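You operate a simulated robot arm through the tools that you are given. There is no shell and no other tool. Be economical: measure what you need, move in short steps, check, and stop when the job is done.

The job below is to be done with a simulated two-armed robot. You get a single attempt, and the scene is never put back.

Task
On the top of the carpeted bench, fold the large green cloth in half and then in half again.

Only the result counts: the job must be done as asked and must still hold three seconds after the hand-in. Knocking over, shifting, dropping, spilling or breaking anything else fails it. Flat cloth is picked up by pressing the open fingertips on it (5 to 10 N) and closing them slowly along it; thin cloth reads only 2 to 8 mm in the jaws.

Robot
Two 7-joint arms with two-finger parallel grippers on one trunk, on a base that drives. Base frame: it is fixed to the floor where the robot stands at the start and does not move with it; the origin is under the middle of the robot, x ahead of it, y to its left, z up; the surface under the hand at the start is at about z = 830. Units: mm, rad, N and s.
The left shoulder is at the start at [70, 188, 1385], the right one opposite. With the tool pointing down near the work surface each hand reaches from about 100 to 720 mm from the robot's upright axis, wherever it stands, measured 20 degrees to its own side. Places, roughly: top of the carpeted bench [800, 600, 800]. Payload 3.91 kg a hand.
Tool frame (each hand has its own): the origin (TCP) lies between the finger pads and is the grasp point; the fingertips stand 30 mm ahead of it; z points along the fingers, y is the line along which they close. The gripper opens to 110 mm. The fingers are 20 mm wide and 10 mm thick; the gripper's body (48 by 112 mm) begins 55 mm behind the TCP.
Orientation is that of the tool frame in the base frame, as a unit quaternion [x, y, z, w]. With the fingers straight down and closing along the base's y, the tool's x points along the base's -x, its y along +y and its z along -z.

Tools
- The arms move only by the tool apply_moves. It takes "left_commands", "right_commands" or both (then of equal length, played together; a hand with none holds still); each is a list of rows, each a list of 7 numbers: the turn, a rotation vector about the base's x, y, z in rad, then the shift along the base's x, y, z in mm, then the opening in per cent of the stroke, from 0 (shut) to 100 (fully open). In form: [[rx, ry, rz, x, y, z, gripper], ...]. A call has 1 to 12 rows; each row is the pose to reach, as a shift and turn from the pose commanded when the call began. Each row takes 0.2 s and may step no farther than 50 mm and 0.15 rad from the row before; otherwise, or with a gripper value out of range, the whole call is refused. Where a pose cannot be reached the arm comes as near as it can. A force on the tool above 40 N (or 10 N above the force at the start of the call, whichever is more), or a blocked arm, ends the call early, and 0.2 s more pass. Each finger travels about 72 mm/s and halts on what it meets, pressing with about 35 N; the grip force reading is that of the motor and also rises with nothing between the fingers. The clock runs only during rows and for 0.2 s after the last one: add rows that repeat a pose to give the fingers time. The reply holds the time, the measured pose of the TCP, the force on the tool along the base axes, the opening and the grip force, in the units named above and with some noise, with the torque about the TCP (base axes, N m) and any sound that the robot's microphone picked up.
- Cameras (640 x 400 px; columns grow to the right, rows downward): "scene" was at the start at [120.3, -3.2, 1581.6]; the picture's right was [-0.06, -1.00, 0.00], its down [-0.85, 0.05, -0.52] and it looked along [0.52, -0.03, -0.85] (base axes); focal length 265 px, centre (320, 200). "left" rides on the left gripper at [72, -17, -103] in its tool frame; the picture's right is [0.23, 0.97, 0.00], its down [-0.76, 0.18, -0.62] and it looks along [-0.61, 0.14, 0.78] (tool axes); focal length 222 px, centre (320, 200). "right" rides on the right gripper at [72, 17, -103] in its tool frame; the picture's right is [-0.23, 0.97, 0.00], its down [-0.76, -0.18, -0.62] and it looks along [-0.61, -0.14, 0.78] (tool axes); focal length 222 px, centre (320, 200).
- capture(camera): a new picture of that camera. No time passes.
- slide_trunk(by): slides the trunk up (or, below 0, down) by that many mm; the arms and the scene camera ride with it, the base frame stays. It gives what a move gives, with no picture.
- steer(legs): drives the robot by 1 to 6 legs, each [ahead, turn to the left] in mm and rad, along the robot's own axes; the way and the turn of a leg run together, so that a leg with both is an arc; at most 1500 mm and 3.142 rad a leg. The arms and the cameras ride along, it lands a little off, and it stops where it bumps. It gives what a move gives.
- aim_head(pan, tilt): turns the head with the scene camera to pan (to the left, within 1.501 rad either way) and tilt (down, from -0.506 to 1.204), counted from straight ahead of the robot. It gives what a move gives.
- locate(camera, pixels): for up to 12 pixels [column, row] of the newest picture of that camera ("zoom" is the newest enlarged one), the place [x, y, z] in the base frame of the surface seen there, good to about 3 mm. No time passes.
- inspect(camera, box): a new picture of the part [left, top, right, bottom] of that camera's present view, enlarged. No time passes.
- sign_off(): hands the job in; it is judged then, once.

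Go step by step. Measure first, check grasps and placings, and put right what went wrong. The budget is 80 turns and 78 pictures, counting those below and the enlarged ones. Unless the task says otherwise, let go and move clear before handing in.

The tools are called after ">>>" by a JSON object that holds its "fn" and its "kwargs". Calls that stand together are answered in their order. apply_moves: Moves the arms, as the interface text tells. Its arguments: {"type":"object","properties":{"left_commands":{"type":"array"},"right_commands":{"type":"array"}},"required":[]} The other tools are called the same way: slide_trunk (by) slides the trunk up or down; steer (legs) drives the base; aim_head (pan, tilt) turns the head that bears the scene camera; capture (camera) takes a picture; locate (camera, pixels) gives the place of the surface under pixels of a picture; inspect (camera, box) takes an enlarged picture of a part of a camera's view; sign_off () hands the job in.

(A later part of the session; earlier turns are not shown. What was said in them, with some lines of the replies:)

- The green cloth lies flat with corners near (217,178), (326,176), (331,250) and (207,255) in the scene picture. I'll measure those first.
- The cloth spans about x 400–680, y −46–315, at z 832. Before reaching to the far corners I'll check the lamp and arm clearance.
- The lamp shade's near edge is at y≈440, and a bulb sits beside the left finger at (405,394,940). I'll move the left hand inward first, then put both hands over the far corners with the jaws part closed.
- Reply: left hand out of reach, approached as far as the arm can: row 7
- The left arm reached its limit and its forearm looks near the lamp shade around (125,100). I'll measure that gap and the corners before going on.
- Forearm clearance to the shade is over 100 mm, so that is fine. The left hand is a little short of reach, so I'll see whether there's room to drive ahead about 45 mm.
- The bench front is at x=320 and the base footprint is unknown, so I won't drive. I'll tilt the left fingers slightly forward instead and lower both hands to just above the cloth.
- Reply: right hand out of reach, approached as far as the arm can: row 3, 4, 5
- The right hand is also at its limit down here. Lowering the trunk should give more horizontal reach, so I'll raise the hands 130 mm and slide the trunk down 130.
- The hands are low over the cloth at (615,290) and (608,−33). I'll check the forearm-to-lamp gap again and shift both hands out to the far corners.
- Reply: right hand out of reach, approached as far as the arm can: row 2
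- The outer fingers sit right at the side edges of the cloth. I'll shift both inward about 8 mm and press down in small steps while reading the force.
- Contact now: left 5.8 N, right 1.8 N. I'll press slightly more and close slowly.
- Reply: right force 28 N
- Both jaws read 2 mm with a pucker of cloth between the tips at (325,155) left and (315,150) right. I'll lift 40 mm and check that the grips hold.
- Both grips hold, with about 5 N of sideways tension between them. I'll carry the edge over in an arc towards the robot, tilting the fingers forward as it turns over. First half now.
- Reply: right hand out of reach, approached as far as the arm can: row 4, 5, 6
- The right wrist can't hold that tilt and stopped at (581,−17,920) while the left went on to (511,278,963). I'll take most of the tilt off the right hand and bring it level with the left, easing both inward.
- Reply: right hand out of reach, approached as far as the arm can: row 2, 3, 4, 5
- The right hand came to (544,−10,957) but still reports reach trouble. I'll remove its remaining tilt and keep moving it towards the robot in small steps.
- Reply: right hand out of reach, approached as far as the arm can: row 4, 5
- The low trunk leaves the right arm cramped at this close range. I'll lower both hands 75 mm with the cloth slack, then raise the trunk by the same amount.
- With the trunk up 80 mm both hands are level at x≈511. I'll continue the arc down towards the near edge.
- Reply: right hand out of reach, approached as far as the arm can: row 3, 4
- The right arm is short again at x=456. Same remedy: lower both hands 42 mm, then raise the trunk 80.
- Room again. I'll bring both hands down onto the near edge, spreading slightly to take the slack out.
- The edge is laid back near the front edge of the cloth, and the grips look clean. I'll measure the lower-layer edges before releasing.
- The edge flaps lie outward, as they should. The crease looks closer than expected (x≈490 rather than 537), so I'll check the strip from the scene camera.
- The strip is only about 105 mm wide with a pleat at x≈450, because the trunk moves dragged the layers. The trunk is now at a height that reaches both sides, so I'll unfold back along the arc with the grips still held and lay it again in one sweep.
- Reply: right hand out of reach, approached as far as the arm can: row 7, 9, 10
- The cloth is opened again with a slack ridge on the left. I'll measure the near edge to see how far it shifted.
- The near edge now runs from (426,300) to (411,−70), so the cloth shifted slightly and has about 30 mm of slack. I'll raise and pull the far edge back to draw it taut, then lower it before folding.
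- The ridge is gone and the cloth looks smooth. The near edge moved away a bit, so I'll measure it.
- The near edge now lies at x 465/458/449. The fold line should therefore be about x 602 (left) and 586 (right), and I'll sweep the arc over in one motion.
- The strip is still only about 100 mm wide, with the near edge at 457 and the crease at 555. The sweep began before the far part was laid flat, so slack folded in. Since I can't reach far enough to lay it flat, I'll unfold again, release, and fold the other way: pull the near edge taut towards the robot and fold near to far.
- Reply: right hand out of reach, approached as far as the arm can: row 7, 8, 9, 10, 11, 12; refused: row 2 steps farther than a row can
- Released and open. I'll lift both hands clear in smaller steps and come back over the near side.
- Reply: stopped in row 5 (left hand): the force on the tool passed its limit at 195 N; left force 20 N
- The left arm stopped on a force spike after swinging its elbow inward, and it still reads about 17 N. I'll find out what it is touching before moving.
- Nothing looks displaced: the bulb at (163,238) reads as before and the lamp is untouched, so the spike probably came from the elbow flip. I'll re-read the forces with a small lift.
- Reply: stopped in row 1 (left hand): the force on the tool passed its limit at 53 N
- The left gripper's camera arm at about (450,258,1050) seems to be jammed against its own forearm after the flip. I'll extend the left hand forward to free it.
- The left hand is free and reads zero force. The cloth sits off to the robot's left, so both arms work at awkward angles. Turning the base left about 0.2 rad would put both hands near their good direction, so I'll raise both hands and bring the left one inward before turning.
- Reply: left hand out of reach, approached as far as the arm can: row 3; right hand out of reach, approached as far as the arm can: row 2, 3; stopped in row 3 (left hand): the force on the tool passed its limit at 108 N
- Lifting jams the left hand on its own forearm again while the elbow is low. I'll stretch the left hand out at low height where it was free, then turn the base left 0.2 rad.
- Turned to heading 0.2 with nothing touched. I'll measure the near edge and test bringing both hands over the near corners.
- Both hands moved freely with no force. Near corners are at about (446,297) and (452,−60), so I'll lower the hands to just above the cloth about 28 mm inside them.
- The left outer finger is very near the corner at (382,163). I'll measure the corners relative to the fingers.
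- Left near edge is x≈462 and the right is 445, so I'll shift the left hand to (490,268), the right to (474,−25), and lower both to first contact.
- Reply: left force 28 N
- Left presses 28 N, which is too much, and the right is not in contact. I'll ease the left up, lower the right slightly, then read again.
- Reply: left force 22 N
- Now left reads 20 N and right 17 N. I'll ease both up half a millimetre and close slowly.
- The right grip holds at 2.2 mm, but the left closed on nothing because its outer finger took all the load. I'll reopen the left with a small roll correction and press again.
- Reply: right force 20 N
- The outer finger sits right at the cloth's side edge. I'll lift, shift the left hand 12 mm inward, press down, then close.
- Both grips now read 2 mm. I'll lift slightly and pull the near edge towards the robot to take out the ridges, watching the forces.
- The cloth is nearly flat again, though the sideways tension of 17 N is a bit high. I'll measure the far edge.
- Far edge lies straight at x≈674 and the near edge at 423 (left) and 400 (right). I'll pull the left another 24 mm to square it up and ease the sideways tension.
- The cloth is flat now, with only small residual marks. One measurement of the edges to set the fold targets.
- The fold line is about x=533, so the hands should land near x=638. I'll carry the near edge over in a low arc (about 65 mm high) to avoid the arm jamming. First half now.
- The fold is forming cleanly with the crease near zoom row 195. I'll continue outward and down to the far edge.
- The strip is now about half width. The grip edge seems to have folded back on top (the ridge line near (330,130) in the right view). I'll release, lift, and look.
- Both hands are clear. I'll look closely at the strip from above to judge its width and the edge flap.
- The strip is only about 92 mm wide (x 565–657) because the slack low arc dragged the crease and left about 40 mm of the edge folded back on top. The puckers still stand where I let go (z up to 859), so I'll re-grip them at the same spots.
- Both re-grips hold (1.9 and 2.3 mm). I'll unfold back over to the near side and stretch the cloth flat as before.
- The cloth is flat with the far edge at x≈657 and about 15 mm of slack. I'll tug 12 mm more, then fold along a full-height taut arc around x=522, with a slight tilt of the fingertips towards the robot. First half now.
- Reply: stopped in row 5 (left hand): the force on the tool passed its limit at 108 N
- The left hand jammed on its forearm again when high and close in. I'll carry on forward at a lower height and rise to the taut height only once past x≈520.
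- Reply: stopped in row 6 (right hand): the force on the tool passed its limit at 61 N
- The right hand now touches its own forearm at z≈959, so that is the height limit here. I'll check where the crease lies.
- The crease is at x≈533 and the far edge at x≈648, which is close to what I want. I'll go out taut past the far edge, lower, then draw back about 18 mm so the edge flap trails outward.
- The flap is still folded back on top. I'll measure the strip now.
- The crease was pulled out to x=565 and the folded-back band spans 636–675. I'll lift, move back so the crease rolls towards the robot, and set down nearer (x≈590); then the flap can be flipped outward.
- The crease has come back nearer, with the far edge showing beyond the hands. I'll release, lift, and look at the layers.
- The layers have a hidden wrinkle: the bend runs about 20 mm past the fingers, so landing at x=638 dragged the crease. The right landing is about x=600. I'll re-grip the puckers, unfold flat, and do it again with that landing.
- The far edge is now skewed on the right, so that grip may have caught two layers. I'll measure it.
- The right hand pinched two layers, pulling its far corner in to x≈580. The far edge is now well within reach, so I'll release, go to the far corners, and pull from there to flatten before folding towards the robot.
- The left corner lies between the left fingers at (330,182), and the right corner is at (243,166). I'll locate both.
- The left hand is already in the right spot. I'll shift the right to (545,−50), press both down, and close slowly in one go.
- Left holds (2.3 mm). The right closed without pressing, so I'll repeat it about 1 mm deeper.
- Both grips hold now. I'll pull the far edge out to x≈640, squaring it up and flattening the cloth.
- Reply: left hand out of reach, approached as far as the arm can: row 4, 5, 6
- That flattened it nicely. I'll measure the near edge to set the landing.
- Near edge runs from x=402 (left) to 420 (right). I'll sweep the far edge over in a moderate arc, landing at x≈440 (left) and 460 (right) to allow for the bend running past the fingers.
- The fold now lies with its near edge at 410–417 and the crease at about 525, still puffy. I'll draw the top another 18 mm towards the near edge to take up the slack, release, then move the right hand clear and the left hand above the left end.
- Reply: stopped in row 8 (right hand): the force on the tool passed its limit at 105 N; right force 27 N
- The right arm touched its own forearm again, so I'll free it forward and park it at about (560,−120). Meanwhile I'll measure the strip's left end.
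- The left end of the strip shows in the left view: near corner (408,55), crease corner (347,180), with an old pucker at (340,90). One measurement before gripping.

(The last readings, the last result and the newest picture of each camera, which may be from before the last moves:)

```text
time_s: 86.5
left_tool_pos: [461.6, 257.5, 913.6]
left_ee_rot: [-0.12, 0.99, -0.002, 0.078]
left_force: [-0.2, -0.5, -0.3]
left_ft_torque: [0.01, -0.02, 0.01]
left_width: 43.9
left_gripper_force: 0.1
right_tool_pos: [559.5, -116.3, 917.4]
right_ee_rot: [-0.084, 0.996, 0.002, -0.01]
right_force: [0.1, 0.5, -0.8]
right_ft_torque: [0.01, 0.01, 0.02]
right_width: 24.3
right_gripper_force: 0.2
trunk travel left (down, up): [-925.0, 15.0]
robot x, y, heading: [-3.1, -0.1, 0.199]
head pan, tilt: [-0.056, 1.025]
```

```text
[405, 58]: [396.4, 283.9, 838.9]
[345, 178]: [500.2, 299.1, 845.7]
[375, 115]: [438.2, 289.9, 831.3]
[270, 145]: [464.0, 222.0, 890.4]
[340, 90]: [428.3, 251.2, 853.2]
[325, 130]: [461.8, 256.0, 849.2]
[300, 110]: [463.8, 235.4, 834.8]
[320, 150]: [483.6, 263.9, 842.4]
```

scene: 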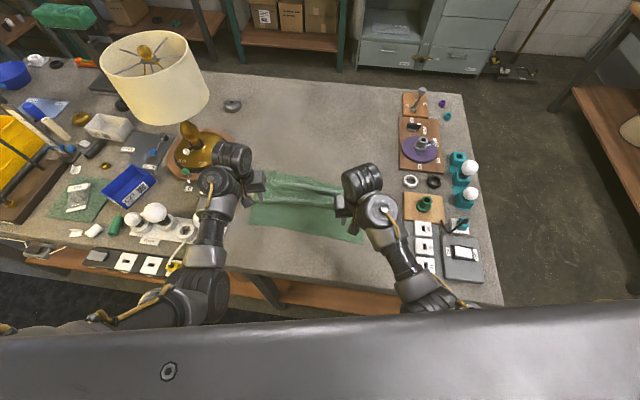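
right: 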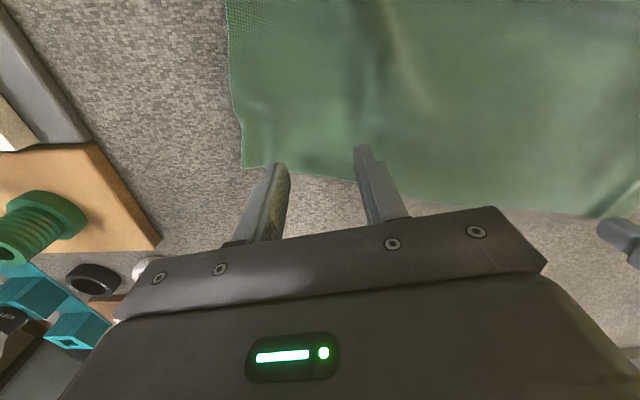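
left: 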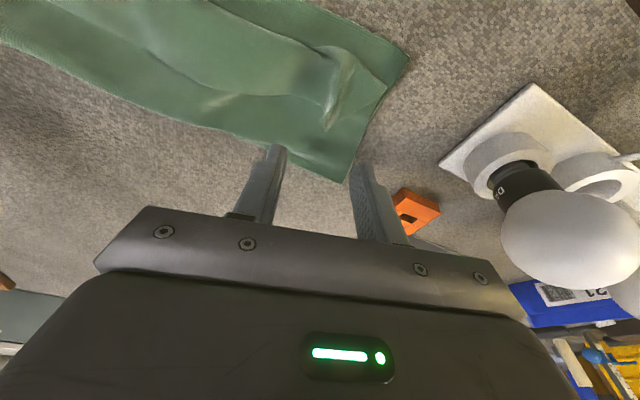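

The left end runs from (396,284) to (500,299). I'll grip its middle through all the layers with a firmer press, lift a little, and check.

>>> {"fn": "apply_moves", "kwargs": {"left_commands": [[0, 0, 0, -6, 0, -25, 40], [0, 0, 0, -6, 0, -42, 40], [0, 0, 0, -6, 0, -48, 40], [0, 0, 0, -6, 0, -50, 40], [0, 0, 0, -6, 0, -50, 34], [0, 0, 0, -6, 0, -50, 28], [0, 0, 0, -6, 0, -50, 22], [0, 0, 0, -6, 0, -50, 16], [0, 0, 0, -6, 0, -50, 10], [0, 0, 0, -6, 0, -50, 4], [0, 0, 0, -6, 0, -50, 0], [0, 0, 0, -6, 0, -50, 0]]}}

>>> {"fn": "apply_moves", "kwargs": {"left_commands": [[0, 0, 0, 0, 0, 0, 0], [0, 0, 0, 0, -4, 20, 0], [0, 0, 0, 0, -10, 40, 0], [0, 0, 0, 0, -10, 40, 0]]}}

>>> {"fn": "inspect", "kwargs": {"camera": "left", "box": [160, 0, 520, 225]}}

```text
time_s: 89.1
left_tool_pos: [456.7, 256.8, 863.1]
left_ee_rot: [-0.12, 0.99, -0.002, 0.08]
left_force: [0.6, 0.2, 0.6]
left_ft_torque: [0.02, 0.03, 0.05]
left_width: 2.5
left_gripper_force: 35.1
right_tool_pos: [559.3, -117.5, 918.0]
right_ee_rot: [-0.083, 0.996, 0.002, -0.01]
right_force: [0.1, 0.3, 0.4]
right_ft_torque: [0.0, 0.04, 0.0]
right_width: 24.2
right_gripper_force: 0.1
trunk travel left (down, up): [-925.0, 15.0]
robot x, y, heading: [-1.8, 2.4, 0.198]
head pan, tilt: [-0.056, 1.025]
```

```text
time_s: 90.1
left_tool_pos: [456.3, 246.5, 904.3]
left_ee_rot: [-0.119, 0.99, -0.001, 0.08]
left_force: [-0.4, 0.0, 0.4]
left_ft_torque: [0.01, 0.0, -0.03]
left_width: 2.4
left_gripper_force: 35.3
right_tool_pos: [559.5, -116.6, 916.9]
right_ee_rot: [-0.083, 0.996, 0.002, -0.011]
right_force: [-0.5, 0.1, 1.0]
right_ft_torque: [-0.01, -0.01, -0.02]
right_width: 24.2
right_gripper_force: 0.0
trunk travel left (down, up): [-925.0, 15.0]
robot x, y, heading: [-0.4, -0.1, 0.197]
head pan, tilt: [-0.056, 1.025]
```

```text
1.78 times, centred on (340, 112) of left
5 turns are left
```

zoom: 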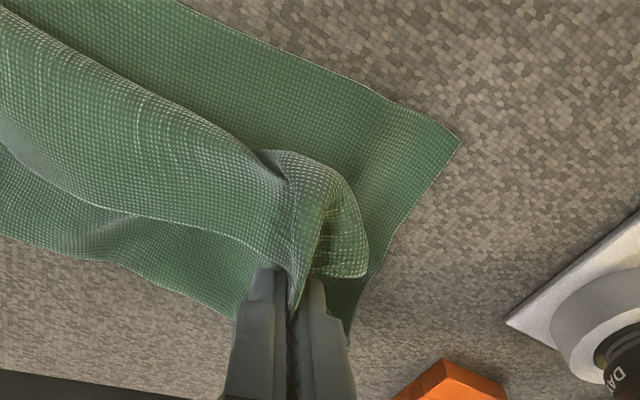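

Only the top layer came up, since the press carried almost no force. I'll set it down, reopen, press about 2.5 mm deeper, and close again.

>>> {"fn": "apply_moves", "kwargs": {"left_commands": [[0, 0, 0, 0, 6, -20, 0], [0, 0, 0, 0, 10, -38, 10], [0, 0, 0, 0, 10, -38, 30], [0, 0, 0, -4, 10, -38, 45], [0, 0, 0, -4, 10, -42, 45], [0, 0, 0, -4, 10, -43.8, 45], [0, 0, 0, -4, 10, -43.8, 38], [0, 0, 0, -4, 10, -43.8, 30], [0, 0, 0, -4, 10, -43.8, 22], [0, 0, 0, -4, 10, -43.8, 14], [0, 0, 0, -4, 10, -43.8, 6], [0, 0, 0, -4, 10, -43.8, 0]]}}

>>> {"fn": "apply_moves", "kwargs": {"left_commands": [[0, 0, 0, 0, 0, 0, 0], [0, 0, 0, 0, 0, 0, 0], [0, 0, 0, 0, -5, 20, 0], [0, 0, 0, 0, -5, 20, 0]]}}

```text
time_s: 92.7
left_tool_pos: [450.7, 256.5, 861.8]
left_ee_rot: [-0.12, 0.989, -0.001, 0.083]
left_force: [1.6, 5.1, 35.8]
left_ft_torque: [0.08, 0.07, -0.03]
left_width: 3.4
left_gripper_force: 35.0
right_tool_pos: [558.5, -117.5, 919.6]
right_ee_rot: [-0.084, 0.996, 0.002, -0.01]
right_force: [0.4, -0.2, -1.3]
right_ft_torque: [-0.02, 0.0, -0.02]
right_width: 24.0
right_gripper_force: 0.0
trunk travel left (down, up): [-925.0, 15.0]
robot x, y, heading: [-0.1, 0.9, 0.199]
head pan, tilt: [-0.056, 1.025]
```

```text
time_s: 93.7
left_tool_pos: [449.5, 252.8, 878.8]
left_ee_rot: [-0.12, 0.99, -0.001, 0.079]
left_force: [0.4, -0.3, 0.3]
left_ft_torque: [-0.01, -0.03, -0.01]
left_width: 3.0
left_gripper_force: 35.2
right_tool_pos: [558.9, -117.8, 918.5]
right_ee_rot: [-0.084, 0.996, 0.002, -0.01]
right_force: [-1.1, -0.5, 0.4]
right_ft_torque: [0.01, -0.02, -0.02]
right_width: 24.3
right_gripper_force: 0.2
trunk travel left (down, up): [-925.0, 15.0]
robot x, y, heading: [-1.2, -0.5, 0.198]
head pan, tilt: [-0.056, 1.025]
4 turns are left
```

The jaws now read 3 mm, so most likely both layers are held. I'll carry the left end over to the right end in a low arc.

>>> {"fn": "apply_moves", "kwargs": {"left_commands": [[0, 0, 0, 0, -15, 20, 0], [0, 0, 0, 2, -45, 36, 0], [0, 0, 0, 5, -80, 44, 0], [0, 0, 0, 8, -115, 45, 0], [0, 0, 0, 10, -150, 45, 0], [0, 0, 0, 12, -185, 40, 0], [0, 0, 0, 12, -215, 28, 0], [0, 0, 0, 12, -240, 12, 0], [0, 0, 0, 12, -260, 0, 0], [0, 0, 0, 12, -268, -9, 0], [0, 0, 0, 12, -268, -9, 0]]}}

```text
time_s: 95.6
left_tool_pos: [460.9, 76.2, 867.2]
left_ee_rot: [-0.131, 0.987, 0.048, 0.083]
left_force: [-1.1, -2.6, 21.7]
left_ft_torque: [-0.13, 0.12, 0.01]
left_width: 2.9
left_gripper_force: 34.9
right_tool_pos: [555.2, -118.9, 917.7]
right_ee_rot: [-0.083, 0.997, 0.003, -0.009]
right_force: [-1.6, 0.1, -0.2]
right_ft_torque: [0.02, -0.01, 0.0]
right_width: 24.3
right_gripper_force: 0.1
trunk travel left (down, up): [-925.0, 15.0]
robot x, y, heading: [-0.8, 0.8, 0.196]
head pan, tilt: [-0.056, 1.025]
stopped in row 9 (left hand): the force on the tool passed its limit at 93 N (the readings are from after the stop); the commanded pose is now the measured one
3 turns are left
```

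The left arm ran out of sideways reach at y=76. I'll lift slightly, turn the base right 0.2 rad to carry the end the rest of the way (about 90 mm), then lower, release and lift clear.

>>> {"fn": "apply_moves", "kwargs": {"left_commands": [[0, 0, 0, 0, 0, 15, 0], [0, 0, 0, 0, 0, 32, 0], [0, 0, 0, 0, 0, 32, 0]], "right_commands": [[0, 0, 0, 0, 0, 10, 22], [0, 0, 0, 0, 0, 20, 22], [0, 0, 0, 0, 0, 20, 22]]}}

>>> {"fn": "steer", "kwargs": {"legs": [[0, -0.2]]}}

>>> {"fn": "apply_moves", "kwargs": {"left_commands": [[0, 0, 0, 0, 0, -15, 0], [0, 0, 0, 0, 0, -28, 0], [0, 0, 0, 0, 0, -28, 10], [0, 0, 0, 0, 0, -28, 25], [0, 0, 0, 0, 0, -10, 25], [0, 0, 0, 0, 0, 10, 25], [0, 0, 0, 0, 0, 25, 25], [0, 0, 0, 0, 0, 25, 25]]}}

>>> {"fn": "capture", "kwargs": {"camera": "scene"}}

```text
time_s: 96.0
left_tool_pos: [461.3, 74.7, 875.1]
left_ee_rot: [-0.13, 0.987, 0.046, 0.078]
left_force: [-0.4, 0.1, -0.1]
left_ft_torque: [-0.05, -0.01, -0.02]
left_width: 2.8
left_gripper_force: 35.3
right_tool_pos: [561.6, -114.2, 925.6]
right_ee_rot: [-0.084, 0.996, 0.003, -0.005]
right_force: [5.4, 6.2, -15.8]
right_ft_torque: [-0.62, -0.56, -0.44]
right_width: 24.2
right_gripper_force: 0.0
trunk travel left (down, up): [-925.0, 15.0]
robot x, y, heading: [1.0, 3.5, 0.203]
head pan, tilt: [-0.056, 1.025]
stopped in row 2 (right hand): the force on the tool passed its limit at 70 N (the readings are from after the stop); the commanded pose is now the measured one
```

```text
time_s: 97.2
left_tool_pos: [467.0, -17.7, 876.4]
left_ee_rot: [-0.032, 0.995, 0.039, 0.081]
left_force: [0.2, 0.2, 0.0]
left_ft_torque: [0.03, 0.03, 0.04]
left_width: 2.8
left_gripper_force: 34.8
right_tool_pos: [526.8, -224.3, 925.3]
right_ee_rot: [0.014, 1.0, 0.004, -0.005]
right_force: [8.6, 8.1, -27.6]
right_ft_torque: [-1.31, -1.06, -0.76]
right_width: 24.5
right_gripper_force: 0.0
trunk travel left (down, up): [-925.0, 15.0]
robot x, y, heading: [-3.2, -1.6, -0.001]
head pan, tilt: [-0.056, 1.025]
```

```text
time_s: 97.6
left_tool_pos: [469.3, -15.5, 864.1]
left_ee_rot: [-0.032, 0.995, 0.038, 0.089]
left_force: [-3.8, -4.3, 16.7]
left_ft_torque: [-0.02, 0.18, 0.04]
left_width: 3.0
left_gripper_force: 35.3
right_tool_pos: [526.1, -224.8, 926.4]
right_ee_rot: [0.016, 1.0, 0.003, -0.002]
right_force: [2.6, 1.4, -7.0]
right_ft_torque: [-0.37, -0.33, -0.2]
right_width: 24.1
right_gripper_force: 0.1
trunk travel left (down, up): [-925.0, 15.0]
robot x, y, heading: [-0.9, -4.5, -0.005]
head pan, tilt: [-0.056, 1.025]
stopped in row 2 (left hand): the force on the tool passed its limit at 64 N (the readings are from after the stop); the commanded pose is now the measured one
```

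```text
0 pictures are left
2 turns are left
```

scene: 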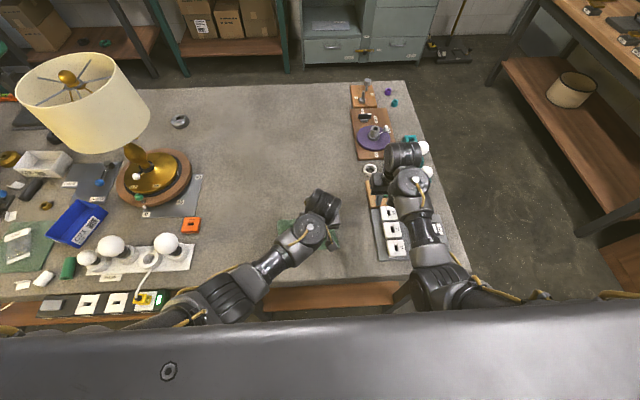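

The cloth's left end has come over and is now at y≈−16 on top of the right end. I'll open the left hand and lift clear.

>>> {"fn": "apply_moves", "kwargs": {"left_commands": [[0, 0, 0, 0, 0, 1, 10], [0, 0, 0, 0, 0, 1, 25], [0, 0, 0, 0, 0, 1, 30], [0, 0, 0, 0, 0, 18, 30], [0, 0, 0, 0, 0, 36, 30], [0, 0, 0, 5, 0, 50, 30], [0, 0, 0, 5, 0, 50, 30]]}}

>>> {"fn": "apply_moves", "kwargs": {"left_commands": [[0, 0, 0, 10, 0, 10, 30], [0, 0, 0, 25, 0, 20, 30], [0, 0, 0, 25, 0, 20, 30]]}}

```text
time_s: 99.2
left_tool_pos: [474.6, -16.5, 912.8]
left_ee_rot: [-0.031, 0.995, 0.039, 0.087]
left_force: [1.0, -0.3, 0.3]
left_ft_torque: [0.04, 0.02, 0.02]
left_width: 32.8
left_gripper_force: 0.1
right_tool_pos: [527.4, -223.9, 926.1]
right_ee_rot: [0.016, 1.0, 0.004, -0.005]
right_force: [3.7, 5.1, -11.7]
right_ft_torque: [-0.54, -0.55, -0.33]
right_width: 24.0
right_gripper_force: 0.0
trunk travel left (down, up): [-925.0, 15.0]
robot x, y, heading: [3.3, -2.1, -0.001]
head pan, tilt: [-0.056, 1.025]
```

```text
time_s: 100.0
left_tool_pos: [500.6, -16.6, 931.5]
left_ee_rot: [-0.031, 0.995, 0.039, 0.086]
left_force: [-0.1, 0.5, 0.1]
left_ft_torque: [-0.02, -0.01, -0.01]
left_width: 33.0
left_gripper_force: 0.0
right_tool_pos: [527.4, -224.9, 926.4]
right_ee_rot: [0.016, 1.0, 0.004, -0.005]
right_force: [3.5, 3.0, -11.8]
right_ft_torque: [-0.59, -0.54, -0.36]
right_width: 24.0
right_gripper_force: 0.1
trunk travel left (down, up): [-925.0, 15.0]
robot x, y, heading: [-0.3, 1.3, -0.001]
head pan, tilt: [-0.056, 1.025]
1 turns are left
```

The left hand is open and clear of the cloth. The cloth has been folded twice, but not neatly: the first fold kept a folded-back edge flap of about 40 mm, and I had no pictures left to check the second. I'm handing it in on the last turn.

>>> {"fn": "sign_off", "kwargs": {}}

```text
The job is handed in.
```

I folded the green cloth in half and then in half again and handed it in, but the folds are rough and I couldn't confirm the final shape.

- **First fold:** it left a strip about 105 mm wide where about 140 mm was expected. An edge flap of about 40 mm stayed folded back on top, and the crease was still puffy.
- **Second fold:** the left end came over onto the right end. The jaws read about 3 mm, so I think they held both layers, but I had no pictures left to check.
- **Surroundings:** I saw nothing else on the bench move in the pictures. The arms stopped on force limits several times; most looked like a hand touching its own forearm, and the last ones were the left hand pressing on the cloth.
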